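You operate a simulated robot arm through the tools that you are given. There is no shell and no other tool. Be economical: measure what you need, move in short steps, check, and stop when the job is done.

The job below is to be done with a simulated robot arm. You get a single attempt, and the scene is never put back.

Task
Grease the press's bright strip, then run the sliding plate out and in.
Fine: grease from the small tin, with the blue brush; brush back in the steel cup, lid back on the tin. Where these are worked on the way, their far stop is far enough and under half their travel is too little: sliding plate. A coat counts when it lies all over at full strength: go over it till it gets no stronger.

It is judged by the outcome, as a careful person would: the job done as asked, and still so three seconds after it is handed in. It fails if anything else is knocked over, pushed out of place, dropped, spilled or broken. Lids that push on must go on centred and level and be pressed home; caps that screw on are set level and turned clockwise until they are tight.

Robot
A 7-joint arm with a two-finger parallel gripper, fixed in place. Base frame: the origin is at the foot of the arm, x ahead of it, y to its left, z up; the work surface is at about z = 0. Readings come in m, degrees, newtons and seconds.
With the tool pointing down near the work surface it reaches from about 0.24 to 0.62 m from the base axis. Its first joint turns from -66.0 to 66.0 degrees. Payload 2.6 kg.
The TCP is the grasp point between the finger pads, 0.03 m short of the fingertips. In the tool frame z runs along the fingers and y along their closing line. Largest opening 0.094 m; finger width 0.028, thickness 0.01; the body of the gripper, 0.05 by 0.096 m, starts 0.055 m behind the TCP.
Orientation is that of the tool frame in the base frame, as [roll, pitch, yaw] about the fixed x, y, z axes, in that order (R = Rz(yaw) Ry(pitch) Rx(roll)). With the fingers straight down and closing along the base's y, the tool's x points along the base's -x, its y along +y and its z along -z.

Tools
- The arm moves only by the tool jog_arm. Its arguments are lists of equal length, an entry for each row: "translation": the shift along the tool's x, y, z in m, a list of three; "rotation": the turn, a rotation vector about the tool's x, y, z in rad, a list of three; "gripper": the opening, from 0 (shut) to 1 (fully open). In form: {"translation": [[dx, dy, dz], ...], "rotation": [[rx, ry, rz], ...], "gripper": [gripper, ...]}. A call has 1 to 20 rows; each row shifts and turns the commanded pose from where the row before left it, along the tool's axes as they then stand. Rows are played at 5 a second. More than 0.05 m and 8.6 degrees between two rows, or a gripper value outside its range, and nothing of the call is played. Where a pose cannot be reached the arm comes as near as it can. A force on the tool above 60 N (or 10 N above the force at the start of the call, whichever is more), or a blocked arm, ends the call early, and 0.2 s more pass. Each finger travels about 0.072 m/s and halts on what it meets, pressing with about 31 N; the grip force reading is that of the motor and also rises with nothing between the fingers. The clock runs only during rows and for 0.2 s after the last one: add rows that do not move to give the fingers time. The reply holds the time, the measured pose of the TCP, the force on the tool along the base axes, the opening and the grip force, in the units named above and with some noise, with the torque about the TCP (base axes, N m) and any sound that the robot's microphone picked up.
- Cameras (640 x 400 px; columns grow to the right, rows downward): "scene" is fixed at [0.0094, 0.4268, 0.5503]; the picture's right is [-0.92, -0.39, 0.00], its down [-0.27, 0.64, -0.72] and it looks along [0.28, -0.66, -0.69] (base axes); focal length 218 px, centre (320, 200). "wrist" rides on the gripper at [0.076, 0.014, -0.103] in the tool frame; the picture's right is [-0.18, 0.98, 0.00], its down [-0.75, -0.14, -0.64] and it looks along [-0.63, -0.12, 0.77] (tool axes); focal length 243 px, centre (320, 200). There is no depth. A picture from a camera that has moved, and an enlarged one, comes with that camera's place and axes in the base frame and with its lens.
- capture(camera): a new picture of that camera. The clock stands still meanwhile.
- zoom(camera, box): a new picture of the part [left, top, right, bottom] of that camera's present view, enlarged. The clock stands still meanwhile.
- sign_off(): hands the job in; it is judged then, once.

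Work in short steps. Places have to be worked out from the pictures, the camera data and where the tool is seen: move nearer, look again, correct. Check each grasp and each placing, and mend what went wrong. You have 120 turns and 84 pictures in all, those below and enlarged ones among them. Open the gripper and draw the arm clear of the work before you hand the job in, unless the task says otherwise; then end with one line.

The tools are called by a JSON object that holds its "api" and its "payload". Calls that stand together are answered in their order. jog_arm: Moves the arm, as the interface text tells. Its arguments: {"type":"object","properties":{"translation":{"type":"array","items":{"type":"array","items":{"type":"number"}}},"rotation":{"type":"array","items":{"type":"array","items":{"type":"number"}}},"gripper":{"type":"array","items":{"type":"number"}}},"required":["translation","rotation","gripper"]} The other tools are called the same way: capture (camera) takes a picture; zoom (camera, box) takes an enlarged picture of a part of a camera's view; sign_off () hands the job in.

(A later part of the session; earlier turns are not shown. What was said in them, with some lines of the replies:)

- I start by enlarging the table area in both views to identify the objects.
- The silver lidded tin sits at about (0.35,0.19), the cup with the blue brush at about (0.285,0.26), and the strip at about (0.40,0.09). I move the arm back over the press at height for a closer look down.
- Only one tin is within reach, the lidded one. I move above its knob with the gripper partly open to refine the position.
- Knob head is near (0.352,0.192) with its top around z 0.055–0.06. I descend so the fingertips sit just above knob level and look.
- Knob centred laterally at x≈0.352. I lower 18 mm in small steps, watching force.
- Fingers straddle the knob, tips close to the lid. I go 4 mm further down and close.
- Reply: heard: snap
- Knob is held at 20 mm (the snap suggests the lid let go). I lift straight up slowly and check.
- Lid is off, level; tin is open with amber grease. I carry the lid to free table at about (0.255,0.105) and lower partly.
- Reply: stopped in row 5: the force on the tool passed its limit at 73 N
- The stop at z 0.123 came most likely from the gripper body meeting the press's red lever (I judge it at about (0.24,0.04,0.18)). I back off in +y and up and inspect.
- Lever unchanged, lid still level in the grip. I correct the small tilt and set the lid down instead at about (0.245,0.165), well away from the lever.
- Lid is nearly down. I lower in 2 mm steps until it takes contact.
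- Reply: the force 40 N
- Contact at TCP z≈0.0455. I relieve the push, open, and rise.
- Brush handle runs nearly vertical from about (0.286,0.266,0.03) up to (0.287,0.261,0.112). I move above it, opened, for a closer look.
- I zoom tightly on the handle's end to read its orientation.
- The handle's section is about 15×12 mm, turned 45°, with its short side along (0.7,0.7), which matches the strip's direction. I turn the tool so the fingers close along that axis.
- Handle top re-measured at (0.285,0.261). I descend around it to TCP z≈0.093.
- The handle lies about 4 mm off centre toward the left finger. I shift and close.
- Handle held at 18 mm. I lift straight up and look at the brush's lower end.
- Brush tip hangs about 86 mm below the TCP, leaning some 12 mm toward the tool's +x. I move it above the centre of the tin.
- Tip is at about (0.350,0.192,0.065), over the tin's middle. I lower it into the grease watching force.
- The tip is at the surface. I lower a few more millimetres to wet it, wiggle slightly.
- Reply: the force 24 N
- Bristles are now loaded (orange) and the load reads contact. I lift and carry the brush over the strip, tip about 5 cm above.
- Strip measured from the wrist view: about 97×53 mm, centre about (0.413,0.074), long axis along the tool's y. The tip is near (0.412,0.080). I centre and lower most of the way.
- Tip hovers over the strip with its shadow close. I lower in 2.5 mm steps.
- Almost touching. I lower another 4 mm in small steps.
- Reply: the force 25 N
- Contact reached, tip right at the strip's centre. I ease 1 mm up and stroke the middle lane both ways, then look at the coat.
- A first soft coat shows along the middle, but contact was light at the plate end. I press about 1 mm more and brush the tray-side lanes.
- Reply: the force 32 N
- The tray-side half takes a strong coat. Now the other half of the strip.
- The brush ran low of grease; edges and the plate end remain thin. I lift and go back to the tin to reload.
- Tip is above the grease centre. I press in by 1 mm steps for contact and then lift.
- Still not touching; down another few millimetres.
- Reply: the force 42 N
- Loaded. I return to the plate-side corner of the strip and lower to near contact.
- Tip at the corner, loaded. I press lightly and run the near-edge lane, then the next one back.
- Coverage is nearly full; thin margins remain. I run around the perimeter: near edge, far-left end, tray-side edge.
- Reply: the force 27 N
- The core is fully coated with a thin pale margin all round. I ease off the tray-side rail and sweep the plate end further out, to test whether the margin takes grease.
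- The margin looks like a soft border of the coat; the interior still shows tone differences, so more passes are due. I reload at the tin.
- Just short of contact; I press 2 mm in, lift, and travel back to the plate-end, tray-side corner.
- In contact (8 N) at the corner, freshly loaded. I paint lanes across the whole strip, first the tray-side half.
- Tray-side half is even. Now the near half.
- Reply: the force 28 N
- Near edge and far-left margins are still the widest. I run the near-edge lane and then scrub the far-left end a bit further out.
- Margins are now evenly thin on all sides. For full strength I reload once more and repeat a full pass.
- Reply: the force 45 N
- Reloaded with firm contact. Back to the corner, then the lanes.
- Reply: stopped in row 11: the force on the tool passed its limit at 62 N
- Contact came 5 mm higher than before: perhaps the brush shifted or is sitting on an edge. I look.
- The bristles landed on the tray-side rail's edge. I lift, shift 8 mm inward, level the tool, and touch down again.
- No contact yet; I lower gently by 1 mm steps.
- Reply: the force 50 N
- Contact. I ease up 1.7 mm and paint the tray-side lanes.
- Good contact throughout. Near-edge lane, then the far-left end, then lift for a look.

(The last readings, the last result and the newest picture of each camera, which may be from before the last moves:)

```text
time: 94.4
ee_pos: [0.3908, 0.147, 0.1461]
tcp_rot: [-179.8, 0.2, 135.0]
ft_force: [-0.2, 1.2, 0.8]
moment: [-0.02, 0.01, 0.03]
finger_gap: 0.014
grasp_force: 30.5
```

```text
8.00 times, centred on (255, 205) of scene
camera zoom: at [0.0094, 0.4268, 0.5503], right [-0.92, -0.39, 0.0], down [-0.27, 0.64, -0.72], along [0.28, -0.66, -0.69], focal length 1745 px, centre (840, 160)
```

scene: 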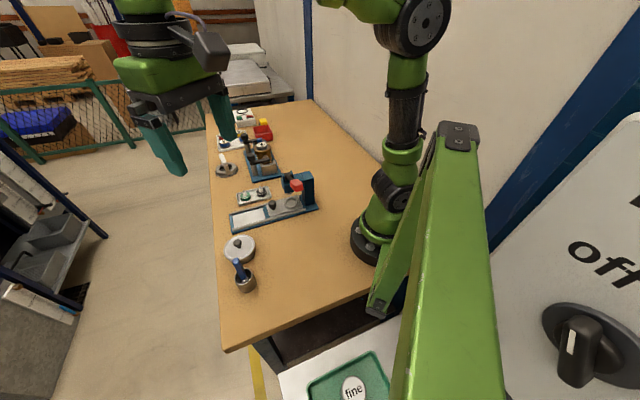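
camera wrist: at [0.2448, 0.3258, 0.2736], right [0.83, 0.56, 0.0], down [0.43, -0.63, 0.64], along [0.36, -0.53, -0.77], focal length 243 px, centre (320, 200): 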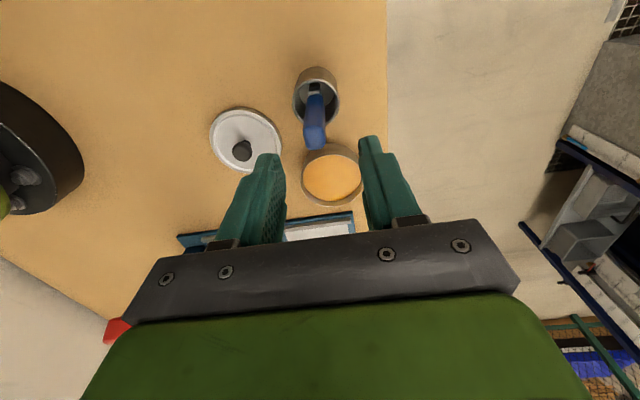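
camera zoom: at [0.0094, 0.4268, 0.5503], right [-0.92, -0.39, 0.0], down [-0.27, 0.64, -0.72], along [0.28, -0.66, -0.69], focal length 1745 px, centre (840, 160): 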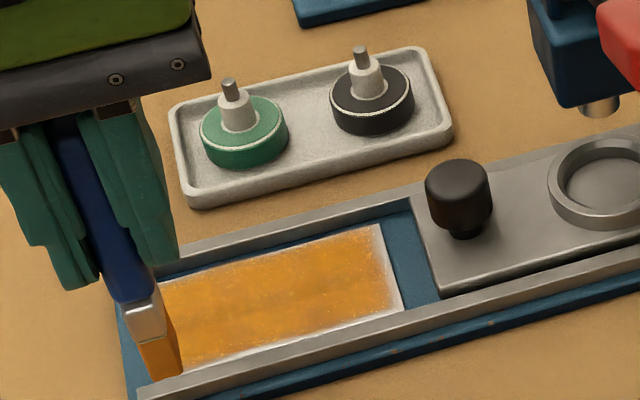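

Unchanged by this pass, so the coat is saturated. Next the brush goes back: I carry it high to above the steel cup.

{"api": "jog_arm", "payload": {"translation": [[0, 0, -0.03], [0.038, 0, 0], [0.038, 0.001, 0], [0.038, 0.001, 0], [0.038, 0.001, 0], [0, 0, 0]], "rotation": [[0, 0, 0], [0, 0, 0], [0, 0, 0], [0, 0, 0], [0, 0, 0], [0, 0, 0]], "gripper": [0.05, 0.05, 0.05, 0.05, 0.05, 0.05]}}

{"api": "zoom", "payload": {"camera": "scene", "box": [200, 215, 300, 305]}}

{"api": "zoom", "payload": {"camera": "wrist", "box": [220, 40, 420, 200]}}

```text
time: 95.8
ee_pos: [0.2879, 0.2562, 0.1747]
tcp_rot: [-179.9, 0.1, 135.0]
ft_force: [-0.1, -0.8, 0.2]
moment: [-0.03, -0.02, 0.02]
finger_gap: 0.014
grasp_force: 30.7
```

```text
4.44 times, centred on (250, 260) of scene
camera zoom: at [0.0094, 0.4268, 0.5503], right [-0.92, -0.39, 0.0], down [-0.27, 0.64, -0.72], along [0.28, -0.66, -0.69], focal length 969 px, centre (631, -67)
```

zoom: 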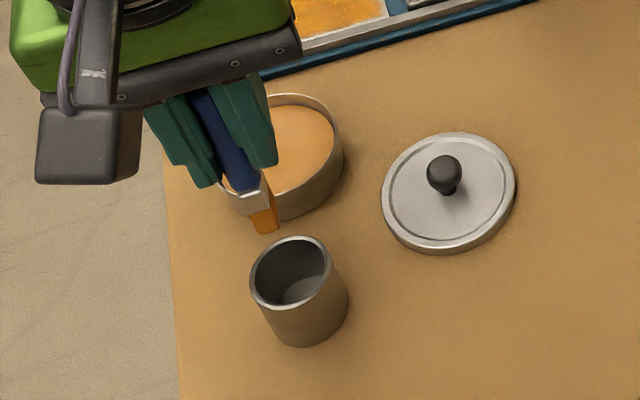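

```text
2.50 times, centred on (320, 120) of wrist
camera zoom: at [0.245, 0.3206, 0.278], right [0.83, 0.56, 0.0], down [0.43, -0.63, 0.64], along [0.36, -0.53, -0.77], focal length 606 px, centre (320, 400)
```

zoom: 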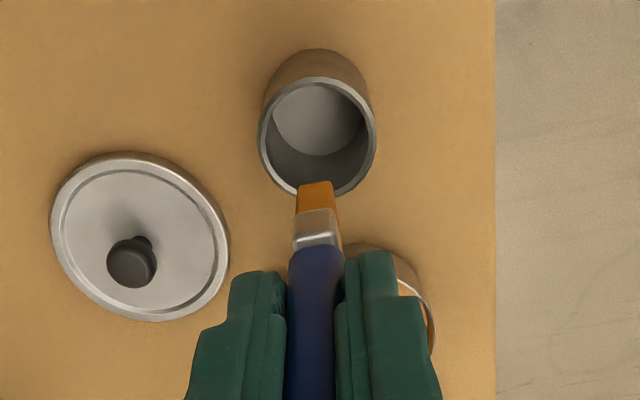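

Tip is nearly over the cup's centre (about 2 mm off). I adjust and lower it into the cup, leaving the last millimetres for fine steps.

{"api": "jog_arm", "payload": {"translation": [[0.001, -0.0015, 0.02], [0, 0, 0.02], [0, 0, 0.02], [0, 0, 0.01], [0, 0, 0.005], [0, 0, 0]], "rotation": [[0, 0, 0], [0, 0, 0], [0, 0, 0], [0, 0, 0], [0, 0, 0], [0, 0, 0]], "gripper": [0.05, 0.05, 0.05, 0.05, 0.05, 0.05]}}

{"api": "zoom", "payload": {"camera": "wrist", "box": [220, 40, 420, 200]}}

```text
time: 97.2
ee_pos: [0.2851, 0.257, 0.1017]
tcp_rot: [-179.7, 0.1, 134.9]
ft_force: [-0.4, 0.8, -0.4]
moment: [0.0, 0.0, -0.03]
finger_gap: 0.014
grasp_force: 31.0
```

```text
2.50 times, centred on (320, 120) of wrist
camera zoom: at [0.242, 0.3201, 0.2043], right [0.83, 0.56, 0.0], down [0.43, -0.63, 0.64], along [0.36, -0.53, -0.77], focal length 606 px, centre (320, 400)
```

zoom: 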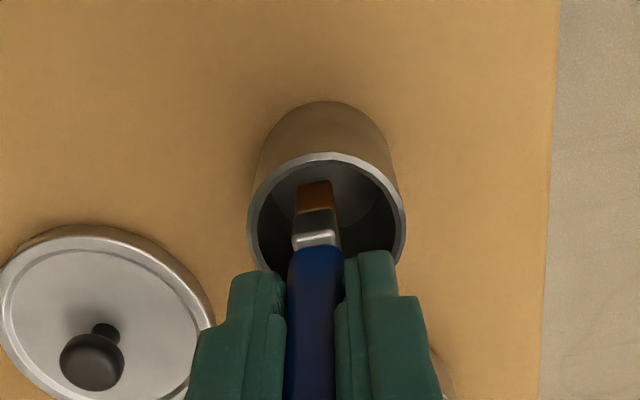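

Brush is in the cup. I lower toward the floor gently.

{"api": "jog_arm", "payload": {"translation": [[0, 0, 0.004], [0, 0, 0.003], [0, 0, 0.002], [0, 0, 0.0015], [0, 0, 0]], "rotation": [[0, 0, 0], [0, 0, 0], [0, 0, 0], [0, 0, 0], [0, 0, 0]], "gripper": [0.05, 0.05, 0.05, 0.05, 0.05]}}

```text
time: 98.4
ee_pos: [0.2849, 0.2558, 0.092]
tcp_rot: [-179.8, 0.1, 135.0]
ft_force: [-0.3, -0.2, 0.2]
moment: [-0.02, -0.03, -0.01]
finger_gap: 0.0142
grasp_force: 31.1
```

{"api": "jog_arm", "payload": {"translation": [[0, 0, 0.0015], [0, 0, 0.0015], [0, 0, 0.001], [0, 0, 0]], "rotation": [[0, 0, 0], [0, 0, 0], [0, 0, 0], [0, 0, 0]], "gripper": [0.05, 0.05, 0.05, 0.05]}}

```text
time: 99.4
ee_pos: [0.2841, 0.256, 0.0877]
tcp_rot: [-180.0, 0.1, 135.0]
ft_force: [0.6, 2.7, 0.0]
moment: [0.17, 0.01, 0.03]
finger_gap: 0.0144
grasp_force: 31.5
```

Light side contact and near the floor. I release slowly and rise.

{"api": "jog_arm", "payload": {"translation": [[0, 0, 0.001], [0, 0, 0], [0, 0, 0], [0, 0, 0], [0, 0, -0.02], [0, 0, -0.03], [0, 0, -0.03], [0, 0, 0]], "rotation": [[0, 0, 0], [0, 0, 0], [0, 0, 0], [0, 0, 0], [0, 0, 0], [0, 0, 0], [0, 0, 0], [0, 0, 0]], "gripper": [0.05, 0.25, 0.45, 0.5, 0.5, 0.5, 0.5, 0.5]}}

{"api": "zoom", "payload": {"camera": "scene", "box": [210, 215, 320, 305]}}

```text
time: 101.2
ee_pos: [0.2849, 0.2547, 0.1662]
tcp_rot: [-179.9, 0.1, 135.0]
ft_force: [0.3, -0.3, -0.7]
moment: [0.01, 0.02, 0.01]
finger_gap: 0.047
grasp_force: 0.1
```

```text
4.44 times, centred on (265, 260) of scene
camera zoom: at [0.0094, 0.4268, 0.5503], right [-0.92, -0.39, 0.0], down [-0.27, 0.64, -0.72], along [0.28, -0.66, -0.69], focal length 969 px, centre (564, -67)
```

zoom: 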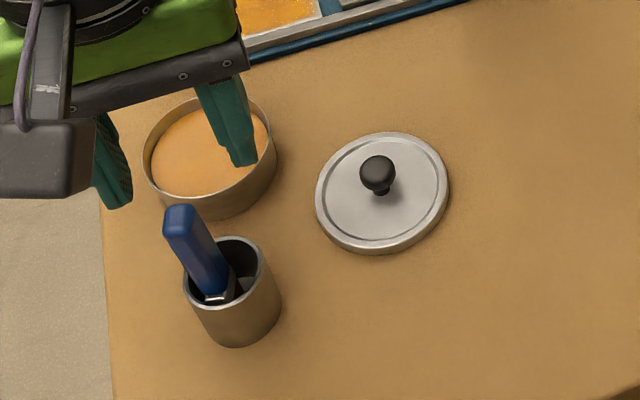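

Brush rests in the cup. Now I go over to the lid and turn the tool back square.

{"api": "jog_arm", "payload": {"translation": [[-0.012, -0.0315, 0], [-0.012, -0.0315, 0], [-0.012, -0.0315, 0], [0, 0, 0], [0, 0, 0], [0, 0, 0], [0, 0, 0], [0, 0, 0], [0, 0, 0], [0, 0, 0]], "rotation": [[0, 0, 0], [0, 0, 0], [0, 0, 0], [0, 0, -0.131], [0, 0, -0.131], [0, 0, -0.131], [0, 0, -0.131], [0, 0, -0.131], [0, 0, -0.131], [0, 0, 0]], "gripper": [0.5, 0.5, 0.5, 0.5, 0.5, 0.5, 0.5, 0.5, 0.5, 0.5]}}

{"api": "zoom", "payload": {"camera": "wrist", "box": [200, 0, 500, 220]}}

```text
time: 103.4
ee_pos: [0.243, 0.1631, 0.1667]
tcp_rot: [-179.9, 0.0, -179.8]
ft_force: [-1.1, 0.1, 1.0]
moment: [0.04, 0.0, 0.0]
finger_gap: 0.0471
grasp_force: 0.0
```

```text
1.82 times, centred on (350, 110) of wrist
camera zoom: at [0.168, 0.1773, 0.2699], right [0.18, 0.98, 0.0], down [0.75, -0.14, 0.64], along [0.63, -0.12, -0.77], focal length 441 px, centre (266, 364)
```

zoom: 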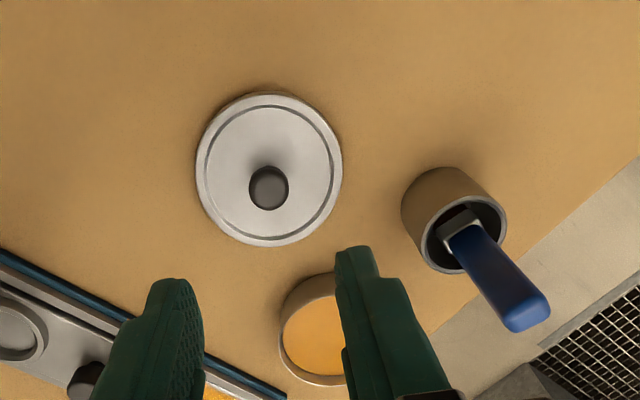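

Knob is centred below at (0.245,0.163). I descend to the earlier release height and close.

{"api": "jog_arm", "payload": {"translation": [[0, 0, 0.035], [0, 0, 0.035], [0, 0, 0.03], [0, 0, 0.014], [0, 0, 0.006], [0, 0, 0], [0, 0, 0], [0, 0, 0], [0, 0, 0], [0, 0, 0]], "rotation": [[0, 0, 0], [0, 0, 0], [0, 0, 0], [0, 0, 0], [0, 0, 0], [0, 0, 0], [0, 0, 0], [0, 0, 0], [0, 0, 0], [0, 0, 0]], "gripper": [0.5, 0.5, 0.5, 0.5, 0.5, 0.5, 0.3, 0.1, 0.1, 0.1]}}

```text
time: 105.6
ee_pos: [0.2428, 0.1634, 0.0457]
tcp_rot: [-179.8, 0.0, 180.0]
ft_force: [1.4, -0.2, -0.1]
moment: [0.0, -0.03, 0.0]
finger_gap: 0.0201
grasp_force: 31.3
```

Lid held (20 mm). I lift and carry it above the tin, then verify alignment.

{"api": "jog_arm", "payload": {"translation": [[0, 0, -0.03], [0, 0, -0.03], [0, 0, -0.01], [-0.036, 0.009, 0], [-0.036, 0.009, 0], [-0.0356, 0.0093, 0], [0, 0, 0.02], [0, 0, 0]], "rotation": [[0, 0, 0], [0, 0, 0], [0, 0, 0], [0, 0, 0], [0, 0, 0], [0, 0, 0], [0, 0, 0], [0, 0, 0]], "gripper": [0.1, 0.1, 0.1, 0.1, 0.1, 0.1, 0.1, 0.1]}}

{"api": "zoom", "payload": {"camera": "scene", "box": [215, 195, 305, 285]}}

{"api": "zoom", "payload": {"camera": "wrist", "box": [220, 40, 420, 220]}}

```text
time: 107.4
ee_pos: [0.3507, 0.1909, 0.0972]
tcp_rot: [-179.8, 0.0, -180.0]
ft_force: [1.0, -0.4, 0.0]
moment: [0.01, 0.0, 0.0]
finger_gap: 0.02
grasp_force: 31.3
```

```text
4.44 times, centred on (260, 240) of scene
camera zoom: at [0.0094, 0.4268, 0.5503], right [-0.92, -0.39, 0.0], down [-0.27, 0.64, -0.72], along [0.28, -0.66, -0.69], focal length 969 px, centre (587, 22)
```

zoom: 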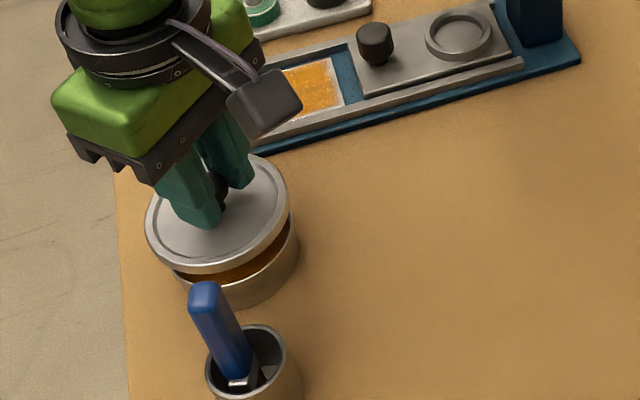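

```text
2.22 times, centred on (320, 130) of wrist
camera zoom: at [0.2752, 0.2044, 0.1998], right [0.18, 0.98, 0.0], down [0.75, -0.14, 0.64], along [0.63, -0.12, -0.77], focal length 539 px, centre (320, 356)
```

zoom: 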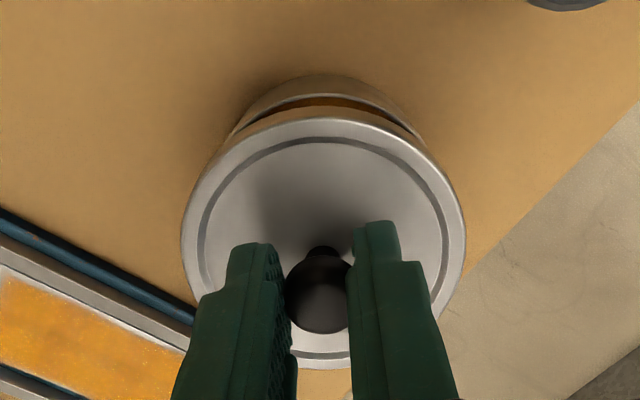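

Lid is over the tin, level. I lower it gently to the rim.

{"api": "jog_arm", "payload": {"translation": [[0, 0, 0.008], [0, 0, 0.006], [0, 0, 0.003], [0, 0, 0.002], [0, 0, 0]], "rotation": [[0, 0, 0], [0, 0, 0], [0, 0, 0], [0, 0, 0], [0, 0, 0]], "gripper": [0.1, 0.1, 0.1, 0.1, 0.1]}}

{"api": "zoom", "payload": {"camera": "scene", "box": [225, 215, 285, 265]}}

```text
time: 108.6
ee_pos: [0.3506, 0.19, 0.0778]
tcp_rot: [-179.8, 0.1, 179.9]
ft_force: [-2.5, -8.3, 23.6]
moment: [-0.22, 0.7, -0.03]
finger_gap: 0.0199
grasp_force: 31.2
```

```text
8.00 times, centred on (255, 240) of scene
camera zoom: at [0.0093, 0.4268, 0.5504], right [-0.92, -0.39, 0.0], down [-0.27, 0.64, -0.72], along [0.28, -0.66, -0.69], focal length 1745 px, centre (840, -120)
```

zoom: 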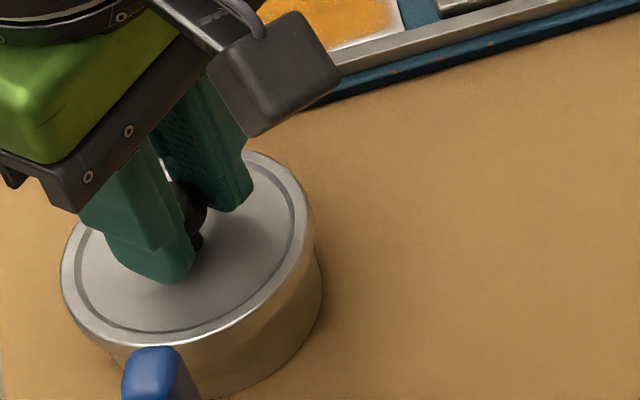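

The lid touches early, at the −x rim; comparison with the seated picture suggests it is about 2 mm too far in +x. I lift slightly, shift −x 2 mm, and try again.

{"api": "jog_arm", "payload": {"translation": [[0, 0, -0.003], [0.002, 0.0005, 0], [0, 0, 0.002], [0, 0, 0.001], [0, 0, 0.001], [0, 0, 0]], "rotation": [[0, 0, 0], [0, 0, 0], [0, 0, 0], [0, 0, 0], [0, 0, 0], [0, 0, 0]], "gripper": [0.1, 0.1, 0.1, 0.1, 0.1, 0.1]}}

```text
time: 110.0
ee_pos: [0.3461, 0.1909, 0.0767]
tcp_rot: [-179.9, 0.0, -180.0]
ft_force: [4.4, -0.1, 0.1]
moment: [0.06, -0.19, 0.0]
finger_gap: 0.0201
grasp_force: 30.7
```

It has dropped over the rim with little force. I continue down in 1 mm steps toward 0.073.

{"api": "jog_arm", "payload": {"translation": [[-0.0008, 0, 0.001], [0, 0, 0.001], [0, 0, 0.001], [0, 0, 0]], "rotation": [[0, 0, 0], [0, 0, 0], [0, 0, 0], [0, 0, 0]], "gripper": [0.1, 0.1, 0.1, 0.1]}}

{"api": "zoom", "payload": {"camera": "scene", "box": [225, 215, 285, 265]}}

```text
time: 111.0
ee_pos: [0.3498, 0.1894, 0.0744]
tcp_rot: [-179.9, 0.1, 179.9]
ft_force: [-7.1, -3.3, 17.8]
moment: [-0.21, -0.35, -0.1]
finger_gap: 0.02
grasp_force: 30.7
heard: snap
```

```text
8.00 times, centred on (255, 240) of scene
camera zoom: at [0.0093, 0.4268, 0.5503], right [-0.92, -0.39, 0.0], down [-0.27, 0.64, -0.72], along [0.28, -0.66, -0.69], focal length 1745 px, centre (840, -120)
```

zoom: 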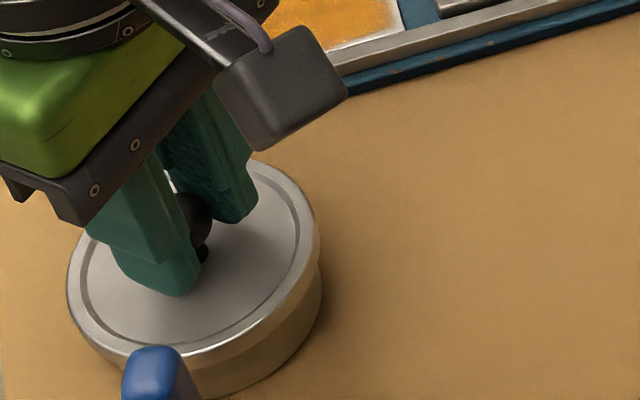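

A snap, and the lid matches its original position. I press another millimetre to make sure it is home.

{"api": "jog_arm", "payload": {"translation": [[0, 0, 0.001], [0, 0, 0.001], [0, 0, 0]], "rotation": [[0, 0, 0], [0, 0, 0], [0, 0, 0]], "gripper": [0.1, 0.1, 0.1]}}

```text
time: 111.8
ee_pos: [0.3494, 0.1931, 0.0717]
tcp_rot: [-179.9, 0.0, 180.0]
ft_force: [-16.0, -1.8, 35.4]
moment: [-0.06, 0.22, -0.05]
finger_gap: 0.02
grasp_force: 31.0
```

Solid at z 0.072: pressed home. I relieve the load, open and rise, moving off toward the plate knob's height.

{"api": "jog_arm", "payload": {"translation": [[0.0008, 0, -0.0015], [0, 0, 0], [0, 0, 0], [0, 0, 0], [0, 0, -0.02], [0, 0, -0.035], [0, 0, -0.035], [0, 0, 0]], "rotation": [[0, 0, 0], [0, 0, 0], [0, 0, 0], [0, 0, 0], [0, 0, 0], [0, 0, 0], [0, 0, 0], [0, 0, 0]], "gripper": [0.1, 0.3, 0.4, 0.4, 0.4, 0.4, 0.4, 0.4]}}

{"api": "capture", "payload": {"camera": "wrist"}}

```text
time: 113.6
ee_pos: [0.3483, 0.1917, 0.1659]
tcp_rot: [-179.8, 0.0, 179.9]
ft_force: [0.8, -0.2, 0.2]
moment: [0.01, 0.01, -0.02]
finger_gap: 0.0375
grasp_force: 0.0
```

```text
6 pictures are left
camera wrist: at [0.2738, 0.2052, 0.2682], right [0.18, 0.98, 0.0], down [0.75, -0.14, 0.64], along [0.63, -0.12, -0.77], focal length 243 px, centre (320, 200)
```

wrist: 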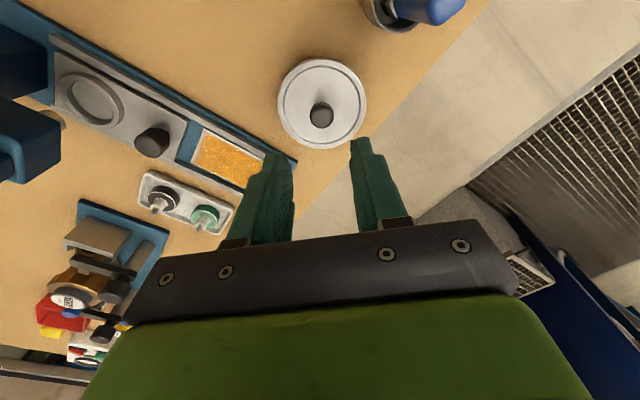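

The lid sits centred. The plate's knob is at about (0.355,0.0155); to stay clear of the press head I want the fingers closing across the slide with the camera pointing outward (yaw 45°). I turn here at height.

{"api": "jog_arm", "payload": {"translation": [[0, 0, 0], [0, 0, 0], [0, 0, 0], [0, 0, 0], [0, 0, 0], [0, 0, 0], [0, 0, 0], [0, 0, 0], [0, 0, 0], [0, 0, 0], [0, 0, 0], [0, 0, 0], [0, 0, 0], [0, 0, 0], [0, 0, 0], [0, 0, 0], [0, 0, 0], [0, 0, 0]], "rotation": [[0, 0, 0.1386], [0, 0, 0.1386], [0, 0, 0.1386], [0, 0, 0.1386], [0, 0, 0.1386], [0, 0, 0.1386], [0, 0, 0.1386], [0, 0, 0.1386], [0, 0, 0.1386], [0, 0, 0.1386], [0, 0, 0.1386], [0, 0, 0.1386], [0, 0, 0.1386], [0, 0, 0.1386], [0, 0, 0.1386], [0, 0, 0.1386], [0, 0, 0.1386], [0, 0, 0]], "gripper": [0.4, 0.4, 0.4, 0.4, 0.4, 0.4, 0.4, 0.4, 0.4, 0.4, 0.4, 0.4, 0.4, 0.4, 0.4, 0.4, 0.4, 0.4]}}

```text
time: 117.4
ee_pos: [0.3496, 0.1916, 0.1627]
tcp_rot: [179.9, 0.1, 44.9]
ft_force: [0.7, 0.3, -0.1]
moment: [-0.02, -0.01, 0.01]
finger_gap: 0.0377
grasp_force: 0.0
```

Turn succeeded. I move to just outward of the knob, above it, and look.

{"api": "jog_arm", "payload": {"translation": [[-0.025, 0.0322, 0], [-0.025, 0.0322, 0], [-0.025, 0.0322, 0], [-0.025, 0.0322, 0], [0, 0, 0.025], [0, 0, 0.02], [0, 0, 0]], "rotation": [[0, 0, 0], [0, 0, 0], [0, 0, 0], [0, 0, 0], [0, 0, 0], [0, 0, 0], [0, 0, 0]], "gripper": [0.4, 0.4, 0.4, 0.4, 0.4, 0.4, 0.4]}}

{"api": "capture", "payload": {"camera": "wrist"}}

```text
time: 119.0
ee_pos: [0.3701, 0.029, 0.1191]
tcp_rot: [179.8, 0.2, 45.0]
ft_force: [0.6, 0.1, 0.4]
moment: [0.0, 0.01, 0.01]
finger_gap: 0.0377
grasp_force: 0.0
```

```text
5 pictures are left
camera wrist: at [0.4348, 0.0727, 0.2218], right [0.57, -0.82, 0.0], down [-0.63, -0.43, 0.64], along [-0.53, -0.37, -0.77], focal length 243 px, centre (320, 200)
```

wrist: 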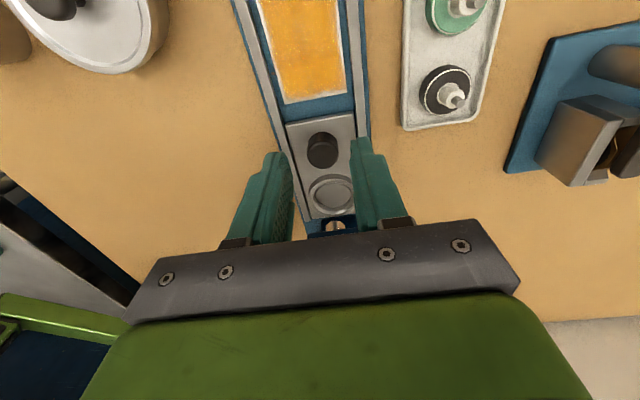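

Knob at about (0.3545,0.0135), laterally centred; the head front is ~4 cm behind it. I shift 22 mm inward while descending slowly to TCP z≈0.056.

{"api": "jog_arm", "payload": {"translation": [[-0.011, 0, 0], [-0.011, 0, 0], [0, 0, 0.02], [0, 0, 0.02], [0, 0, 0.015], [0, 0, 0.008], [0, 0, 0]], "rotation": [[0, 0, 0], [0, 0, 0], [0, 0, 0], [0, 0, 0], [0, 0, 0], [0, 0, 0], [0, 0, 0]], "gripper": [0.4, 0.4, 0.4, 0.4, 0.4, 0.4, 0.4]}}

{"api": "capture", "payload": {"camera": "wrist"}}

```text
time: 120.0
ee_pos: [0.3557, 0.0135, 0.0913]
tcp_rot: [-180.0, -0.2, 44.3]
ft_force: [-5.8, 0.0, 10.9]
moment: [-0.24, 0.08, -0.17]
finger_gap: 0.0376
grasp_force: 0.0
stopped in row 4: the force on the tool passed its limit at 120 N (the readings are from after the stop); the commanded pose is now the measured one
```

```text
4 pictures are left
camera wrist: at [0.4199, 0.0565, 0.1937], right [0.56, -0.83, 0.0], down [-0.64, -0.43, 0.64], along [-0.53, -0.36, -0.77], focal length 243 px, centre (320, 200)
```

wrist: 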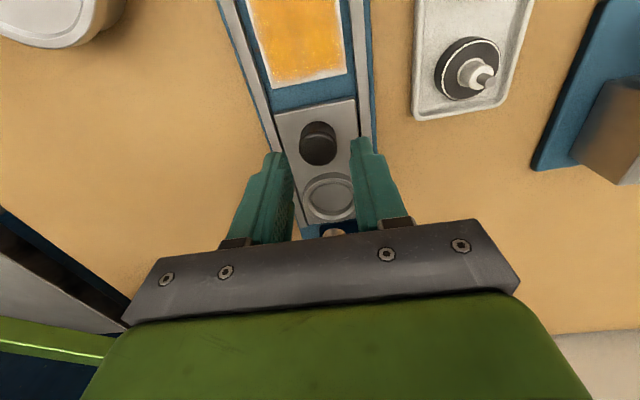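

The gripper body met the press head's pivot from above. I back up and outward, then tilt the tool 30° so the hand leans outward away from the head, and check the press with one scene picture.

{"api": "jog_arm", "payload": {"translation": [[0, 0, -0.015], [0.02, 0, -0.01], [0.015, 0, 0], [0, 0, 0], [0, 0, 0], [0, 0, 0], [0, 0, 0], [0, 0, 0]], "rotation": [[0, 0, 0], [0, 0, 0], [0, 0, -0.012], [0, -0.131, 0], [0, -0.131, 0], [0, -0.131, 0], [0, -0.131, 0], [0, 0, 0]], "gripper": [0.4, 0.4, 0.4, 0.4, 0.4, 0.4, 0.4, 0.4]}}

{"api": "zoom", "payload": {"camera": "scene", "box": [200, 130, 330, 290]}}

```text
time: 121.8
ee_pos: [0.3798, 0.0387, 0.1148]
tcp_rot: [179.8, 30.0, 45.1]
ft_force: [-0.3, -0.6, 0.2]
moment: [0.03, -0.01, 0.01]
finger_gap: 0.0375
grasp_force: 0.1
```

```text
2.50 times, centred on (265, 210) of scene
camera zoom: at [0.0094, 0.4268, 0.5503], right [-0.92, -0.39, 0.0], down [-0.27, 0.64, -0.72], along [0.28, -0.66, -0.69], focal length 545 px, centre (458, 175)
```

zoom: 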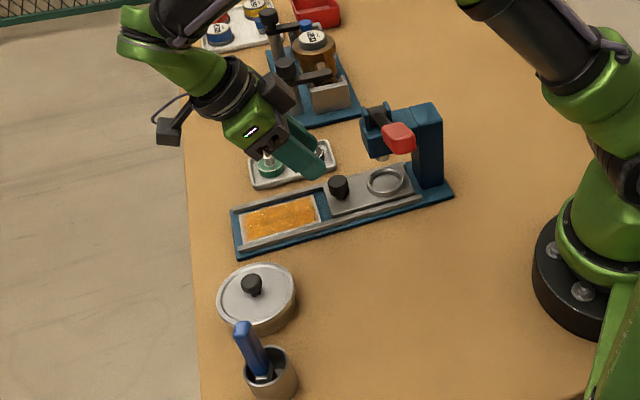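

Press, lever, lid and brush all look right, and the tilted hand leans clear of the head. I lower outward of the knob, then slide in around it.

{"api": "jog_arm", "payload": {"translation": [[0.0088, 0, 0.0153], [0.0088, 0, 0.0153], [0.0088, 0, 0.0153], [-0.0108, 0, 0.0062], [-0.0108, 0, 0.0062], [0, 0, 0]], "rotation": [[0, 0, 0], [0, 0, 0], [0, 0, 0], [0, 0, 0], [0, 0, 0], [0, 0, 0]], "gripper": [0.4, 0.4, 0.4, 0.4, 0.4, 0.4]}}

{"api": "zoom", "payload": {"camera": "scene", "box": [235, 155, 305, 215]}}

```text
time: 123.2
ee_pos: [0.3616, 0.0191, 0.0632]
tcp_rot: [180.0, 30.0, 45.3]
ft_force: [0.0, -0.4, -0.6]
moment: [0.05, 0.0, -0.02]
finger_gap: 0.0377
grasp_force: 0.1
```

```text
6.67 times, centred on (270, 185) of scene
camera zoom: at [0.0094, 0.4268, 0.5503], right [-0.92, -0.39, 0.0], down [-0.27, 0.64, -0.72], along [0.28, -0.66, -0.69], focal length 1454 px, centre (653, 300)
```

zoom: 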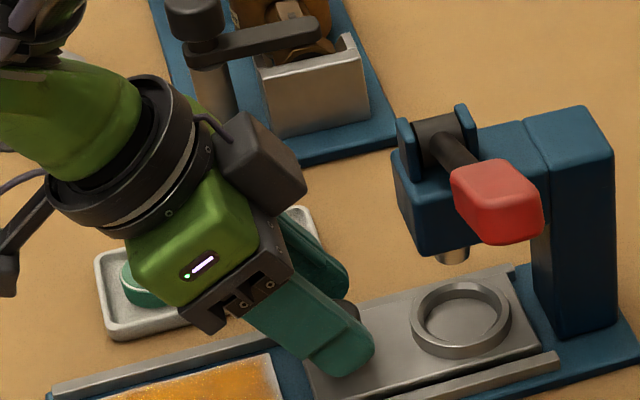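

Fingers straddle the knob. I lower 6 mm more and close.

{"api": "jog_arm", "payload": {"translation": [[0.0015, 0, 0.0026], [0.0015, 0, 0.0026], [0, 0, 0], [0, 0, 0], [0, 0, 0], [0, 0, 0]], "rotation": [[0, 0, 0], [0, 0, 0], [0, 0, 0], [0, 0, 0], [0, 0, 0], [0, 0, 0]], "gripper": [0.4, 0.4, 0.25, 0.1, 0.1, 0.1]}}

```text
time: 124.6
ee_pos: [0.3619, 0.0223, 0.0565]
tcp_rot: [-179.8, 29.9, 45.2]
ft_force: [-15.5, 13.0, 4.3]
moment: [0.25, 0.36, -0.19]
finger_gap: 0.0256
grasp_force: 45.3
```

Knob gripped (25.6 mm) with slight side load; I shift 1.5 mm to relieve it and begin pulling the plate out along the slide.

{"api": "jog_arm", "payload": {"translation": [[0, -0.0015, 0], [0.0087, 0, -0.005], [0.0087, 0, -0.005], [0.0087, 0, -0.005], [0.0087, 0, -0.005], [0, 0, 0]], "rotation": [[0, 0, 0], [0, 0, 0], [0, 0, 0], [0, 0, 0], [0, 0, 0], [0, 0, 0]], "gripper": [0.1, 0.1, 0.1, 0.1, 0.1, 0.1]}}

```text
time: 126.0
ee_pos: [0.3896, 0.049, 0.0566]
tcp_rot: [-179.9, 30.0, 45.1]
ft_force: [-13.8, 13.6, 9.3]
moment: [0.12, 0.58, -0.06]
finger_gap: 0.025
grasp_force: 45.3
```

Plate moves freely (39 mm so far). I trim sideways slightly and keep pulling.

{"api": "jog_arm", "payload": {"translation": [[0.0087, -0.001, -0.005], [0.0087, -0.001, -0.005], [0.0087, 0, -0.005], [0.0087, 0, -0.005], [0, 0, 0]], "rotation": [[0, 0, 0], [0, 0, 0], [0, 0, 0], [0, 0, 0], [0, 0, 0]], "gripper": [0.1, 0.1, 0.1, 0.1, 0.1]}}

```text
time: 127.2
ee_pos: [0.4179, 0.0783, 0.0565]
tcp_rot: [179.7, 29.9, 45.1]
ft_force: [8.3, -7.0, -12.6]
moment: [0.08, -0.54, 0.03]
finger_gap: 0.0253
grasp_force: 45.2
```

79 mm out. Continuing toward the stop.

{"api": "jog_arm", "payload": {"translation": [[0.0069, 0.0007, -0.004], [0.0069, 0, -0.004], [0.0069, 0, -0.004], [0.0069, 0, -0.004], [0, 0, 0]], "rotation": [[0, 0, 0], [0, 0, 0], [0, 0, 0], [0, 0, 0], [0, 0, 0]], "gripper": [0.1, 0.1, 0.1, 0.1, 0.1]}}

```text
time: 128.4
ee_pos: [0.4409, 0.1021, 0.0572]
tcp_rot: [179.9, 29.7, 45.3]
ft_force: [2.9, -11.8, 0.6]
moment: [-0.09, -0.16, 0.35]
finger_gap: 0.0248
grasp_force: 45.0
```

About 112 mm out; continue in small steps to find the stop.

{"api": "jog_arm", "payload": {"translation": [[0.0052, 0, -0.003], [0.0052, 0, -0.003], [0.0052, 0, -0.003], [0, 0, 0]], "rotation": [[0, 0, 0], [0, 0, 0], [0, 0, 0], [0, 0, 0]], "gripper": [0.1, 0.1, 0.1, 0.1]}}

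```text
time: 129.4
ee_pos: [0.4526, 0.1161, 0.056]
tcp_rot: [-180.0, 29.8, 45.2]
ft_force: [-0.1, -0.8, -0.1]
moment: [-0.02, -0.01, 0.01]
finger_gap: 0.0094
grasp_force: 0.2
```

The fingers slipped off the knob at the end of travel (about 11 cm), so the plate reached its far stop. The closed fingers are now outward of the knob; I shut them and push the plate back in.

{"api": "jog_arm", "payload": {"translation": [[0, 0, 0], [0, 0, 0], [-0.0087, 0, 0.005], [-0.0087, 0, 0.005], [-0.0087, 0, 0.005], [0, 0, 0]], "rotation": [[0, 0, 0], [0, 0, 0], [0, 0, 0], [0, 0, 0], [0, 0, 0], [0, 0, 0]], "gripper": [0, 0, 0, 0, 0, 0]}}

{"api": "zoom", "payload": {"camera": "scene", "box": [215, 140, 315, 230]}}

```text
time: 130.8
ee_pos: [0.4314, 0.0935, 0.0562]
tcp_rot: [179.9, 29.9, 45.2]
ft_force: [-0.4, 0.7, -0.1]
moment: [-0.01, 0.0, 0.0]
finger_gap: 0.0
grasp_force: 31.1
```

```text
4.44 times, centred on (265, 185) of scene
camera zoom: at [0.0094, 0.4268, 0.5503], right [-0.92, -0.39, 0.0], down [-0.27, 0.64, -0.72], along [0.28, -0.66, -0.69], focal length 969 px, centre (564, 267)
```

zoom: 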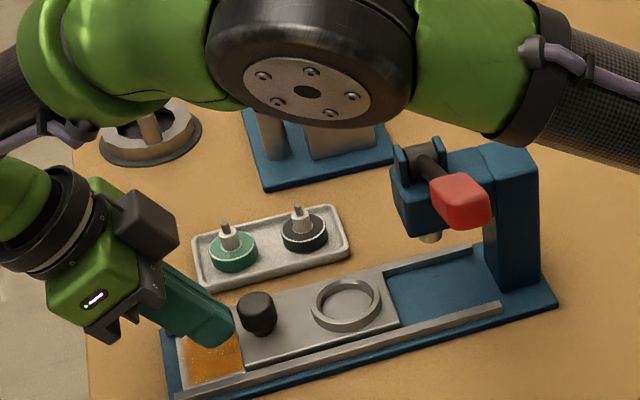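

The plate is 70 mm out here, having been pushed back 3 cm already from about 100 mm by the fingers; it moves easily. I continue pushing in.

{"api": "jog_arm", "payload": {"translation": [[-0.0087, 0, 0.005], [-0.0087, 0, 0.005], [-0.0087, 0, 0.005], [-0.0087, 0, 0.005], [-0.0087, 0, 0.005], [-0.0087, 0, 0.005], [0, 0, 0]], "rotation": [[0, 0, 0], [0, 0, 0], [0, 0, 0], [0, 0, 0], [0, 0, 0], [0, 0, 0], [0, 0, 0]], "gripper": [0, 0, 0, 0, 0, 0, 0]}}

```text
time: 132.4
ee_pos: [0.3874, 0.0505, 0.0559]
tcp_rot: [-179.9, 29.9, 45.2]
ft_force: [0.9, 0.0, -0.1]
moment: [0.03, 0.02, -0.03]
finger_gap: 0.0
grasp_force: 31.2
```

About 1 cm left. I push in 3 mm steps until the inner stop resists.

{"api": "jog_arm", "payload": {"translation": [[-0.0026, 0, 0.0015], [-0.0026, 0, 0.0015], [-0.0017, 0, 0.001], [0, 0, 0]], "rotation": [[0, 0, 0], [0, 0, 0], [0, 0, 0], [0, 0, 0]], "gripper": [0, 0, 0, 0]}}

```text
time: 133.4
ee_pos: [0.3827, 0.0447, 0.0562]
tcp_rot: [-180.0, 29.9, 45.3]
ft_force: [0.3, 0.2, 0.1]
moment: [0.0, 0.01, -0.02]
finger_gap: 0.0
grasp_force: 31.5
```

{"api": "jog_arm", "payload": {"translation": [[-0.0017, 0, 0.001], [-0.0017, 0, 0.001], [0, 0, 0]], "rotation": [[0, 0, 0], [0, 0, 0], [0, 0, 0]], "gripper": [0, 0, 0]}}

```text
time: 134.2
ee_pos: [0.3804, 0.0437, 0.0559]
tcp_rot: [179.9, 29.5, 45.5]
ft_force: [17.1, 11.7, -4.7]
moment: [0.34, -0.42, 0.16]
finger_gap: 0.0
grasp_force: 30.8
```

Inner stop reached (about 20 N along the slide). I withdraw outward, then up, open the gripper, and take the last picture.

{"api": "jog_arm", "payload": {"translation": [[0.0087, 0, -0.005], [0.0087, 0, -0.005], [0.0087, 0, -0.005], [-0.015, 0, -0.026], [-0.015, 0, -0.026], [-0.02, 0, -0.0346], [-0.02, 0, -0.0346], [0.026, 0, -0.015], [0, 0, 0], [0, 0, 0]], "rotation": [[0, 0, 0], [0, 0, 0], [0, 0, 0], [0, 0, 0], [0, 0, 0], [0, 0, 0], [0, 0, 0], [0, 0, 0], [0, 0, 0], [0, 0, 0]], "gripper": [0, 0, 0, 0, 0, 0.2, 0.4, 0.5, 0.5, 0.5]}}

{"api": "zoom", "payload": {"camera": "scene", "box": [205, 140, 335, 300]}}

```text
time: 136.4
ee_pos: [0.4236, 0.0849, 0.197]
tcp_rot: [180.0, 30.0, 45.2]
ft_force: [0.8, -0.7, -0.2]
moment: [0.01, -0.01, 0.01]
finger_gap: 0.0471
grasp_force: 0.0
```

```text
2.50 times, centred on (270, 220) of scene
camera zoom: at [0.0094, 0.4268, 0.5503], right [-0.92, -0.39, 0.0], down [-0.27, 0.64, -0.72], along [0.28, -0.66, -0.69], focal length 545 px, centre (445, 150)
```

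zoom: 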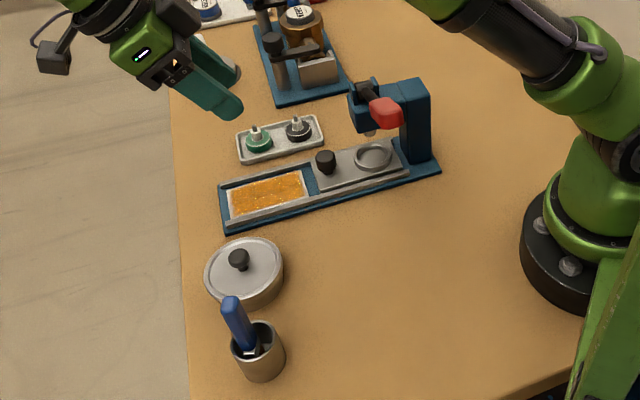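

The plate is back exactly at its original place. The strip is coated, the lid is on the tin, the brush is in the cup and the arm is clear, so I hand the job in.

{"api": "sign_off", "payload": {}}

```text
The job is handed in.
```

The press's bright strip is greased, and extra passes made the coat no stronger. A thin pale border stayed along its edges however far out I brushed. The sliding plate was pulled out to its far stop and pushed fully back in, the lid is pressed home on the tin, and the brush is back in its cup. The gripper bumped the press twice on the way (73 N and 120 N), but the last picture shows the lever and press where they started.
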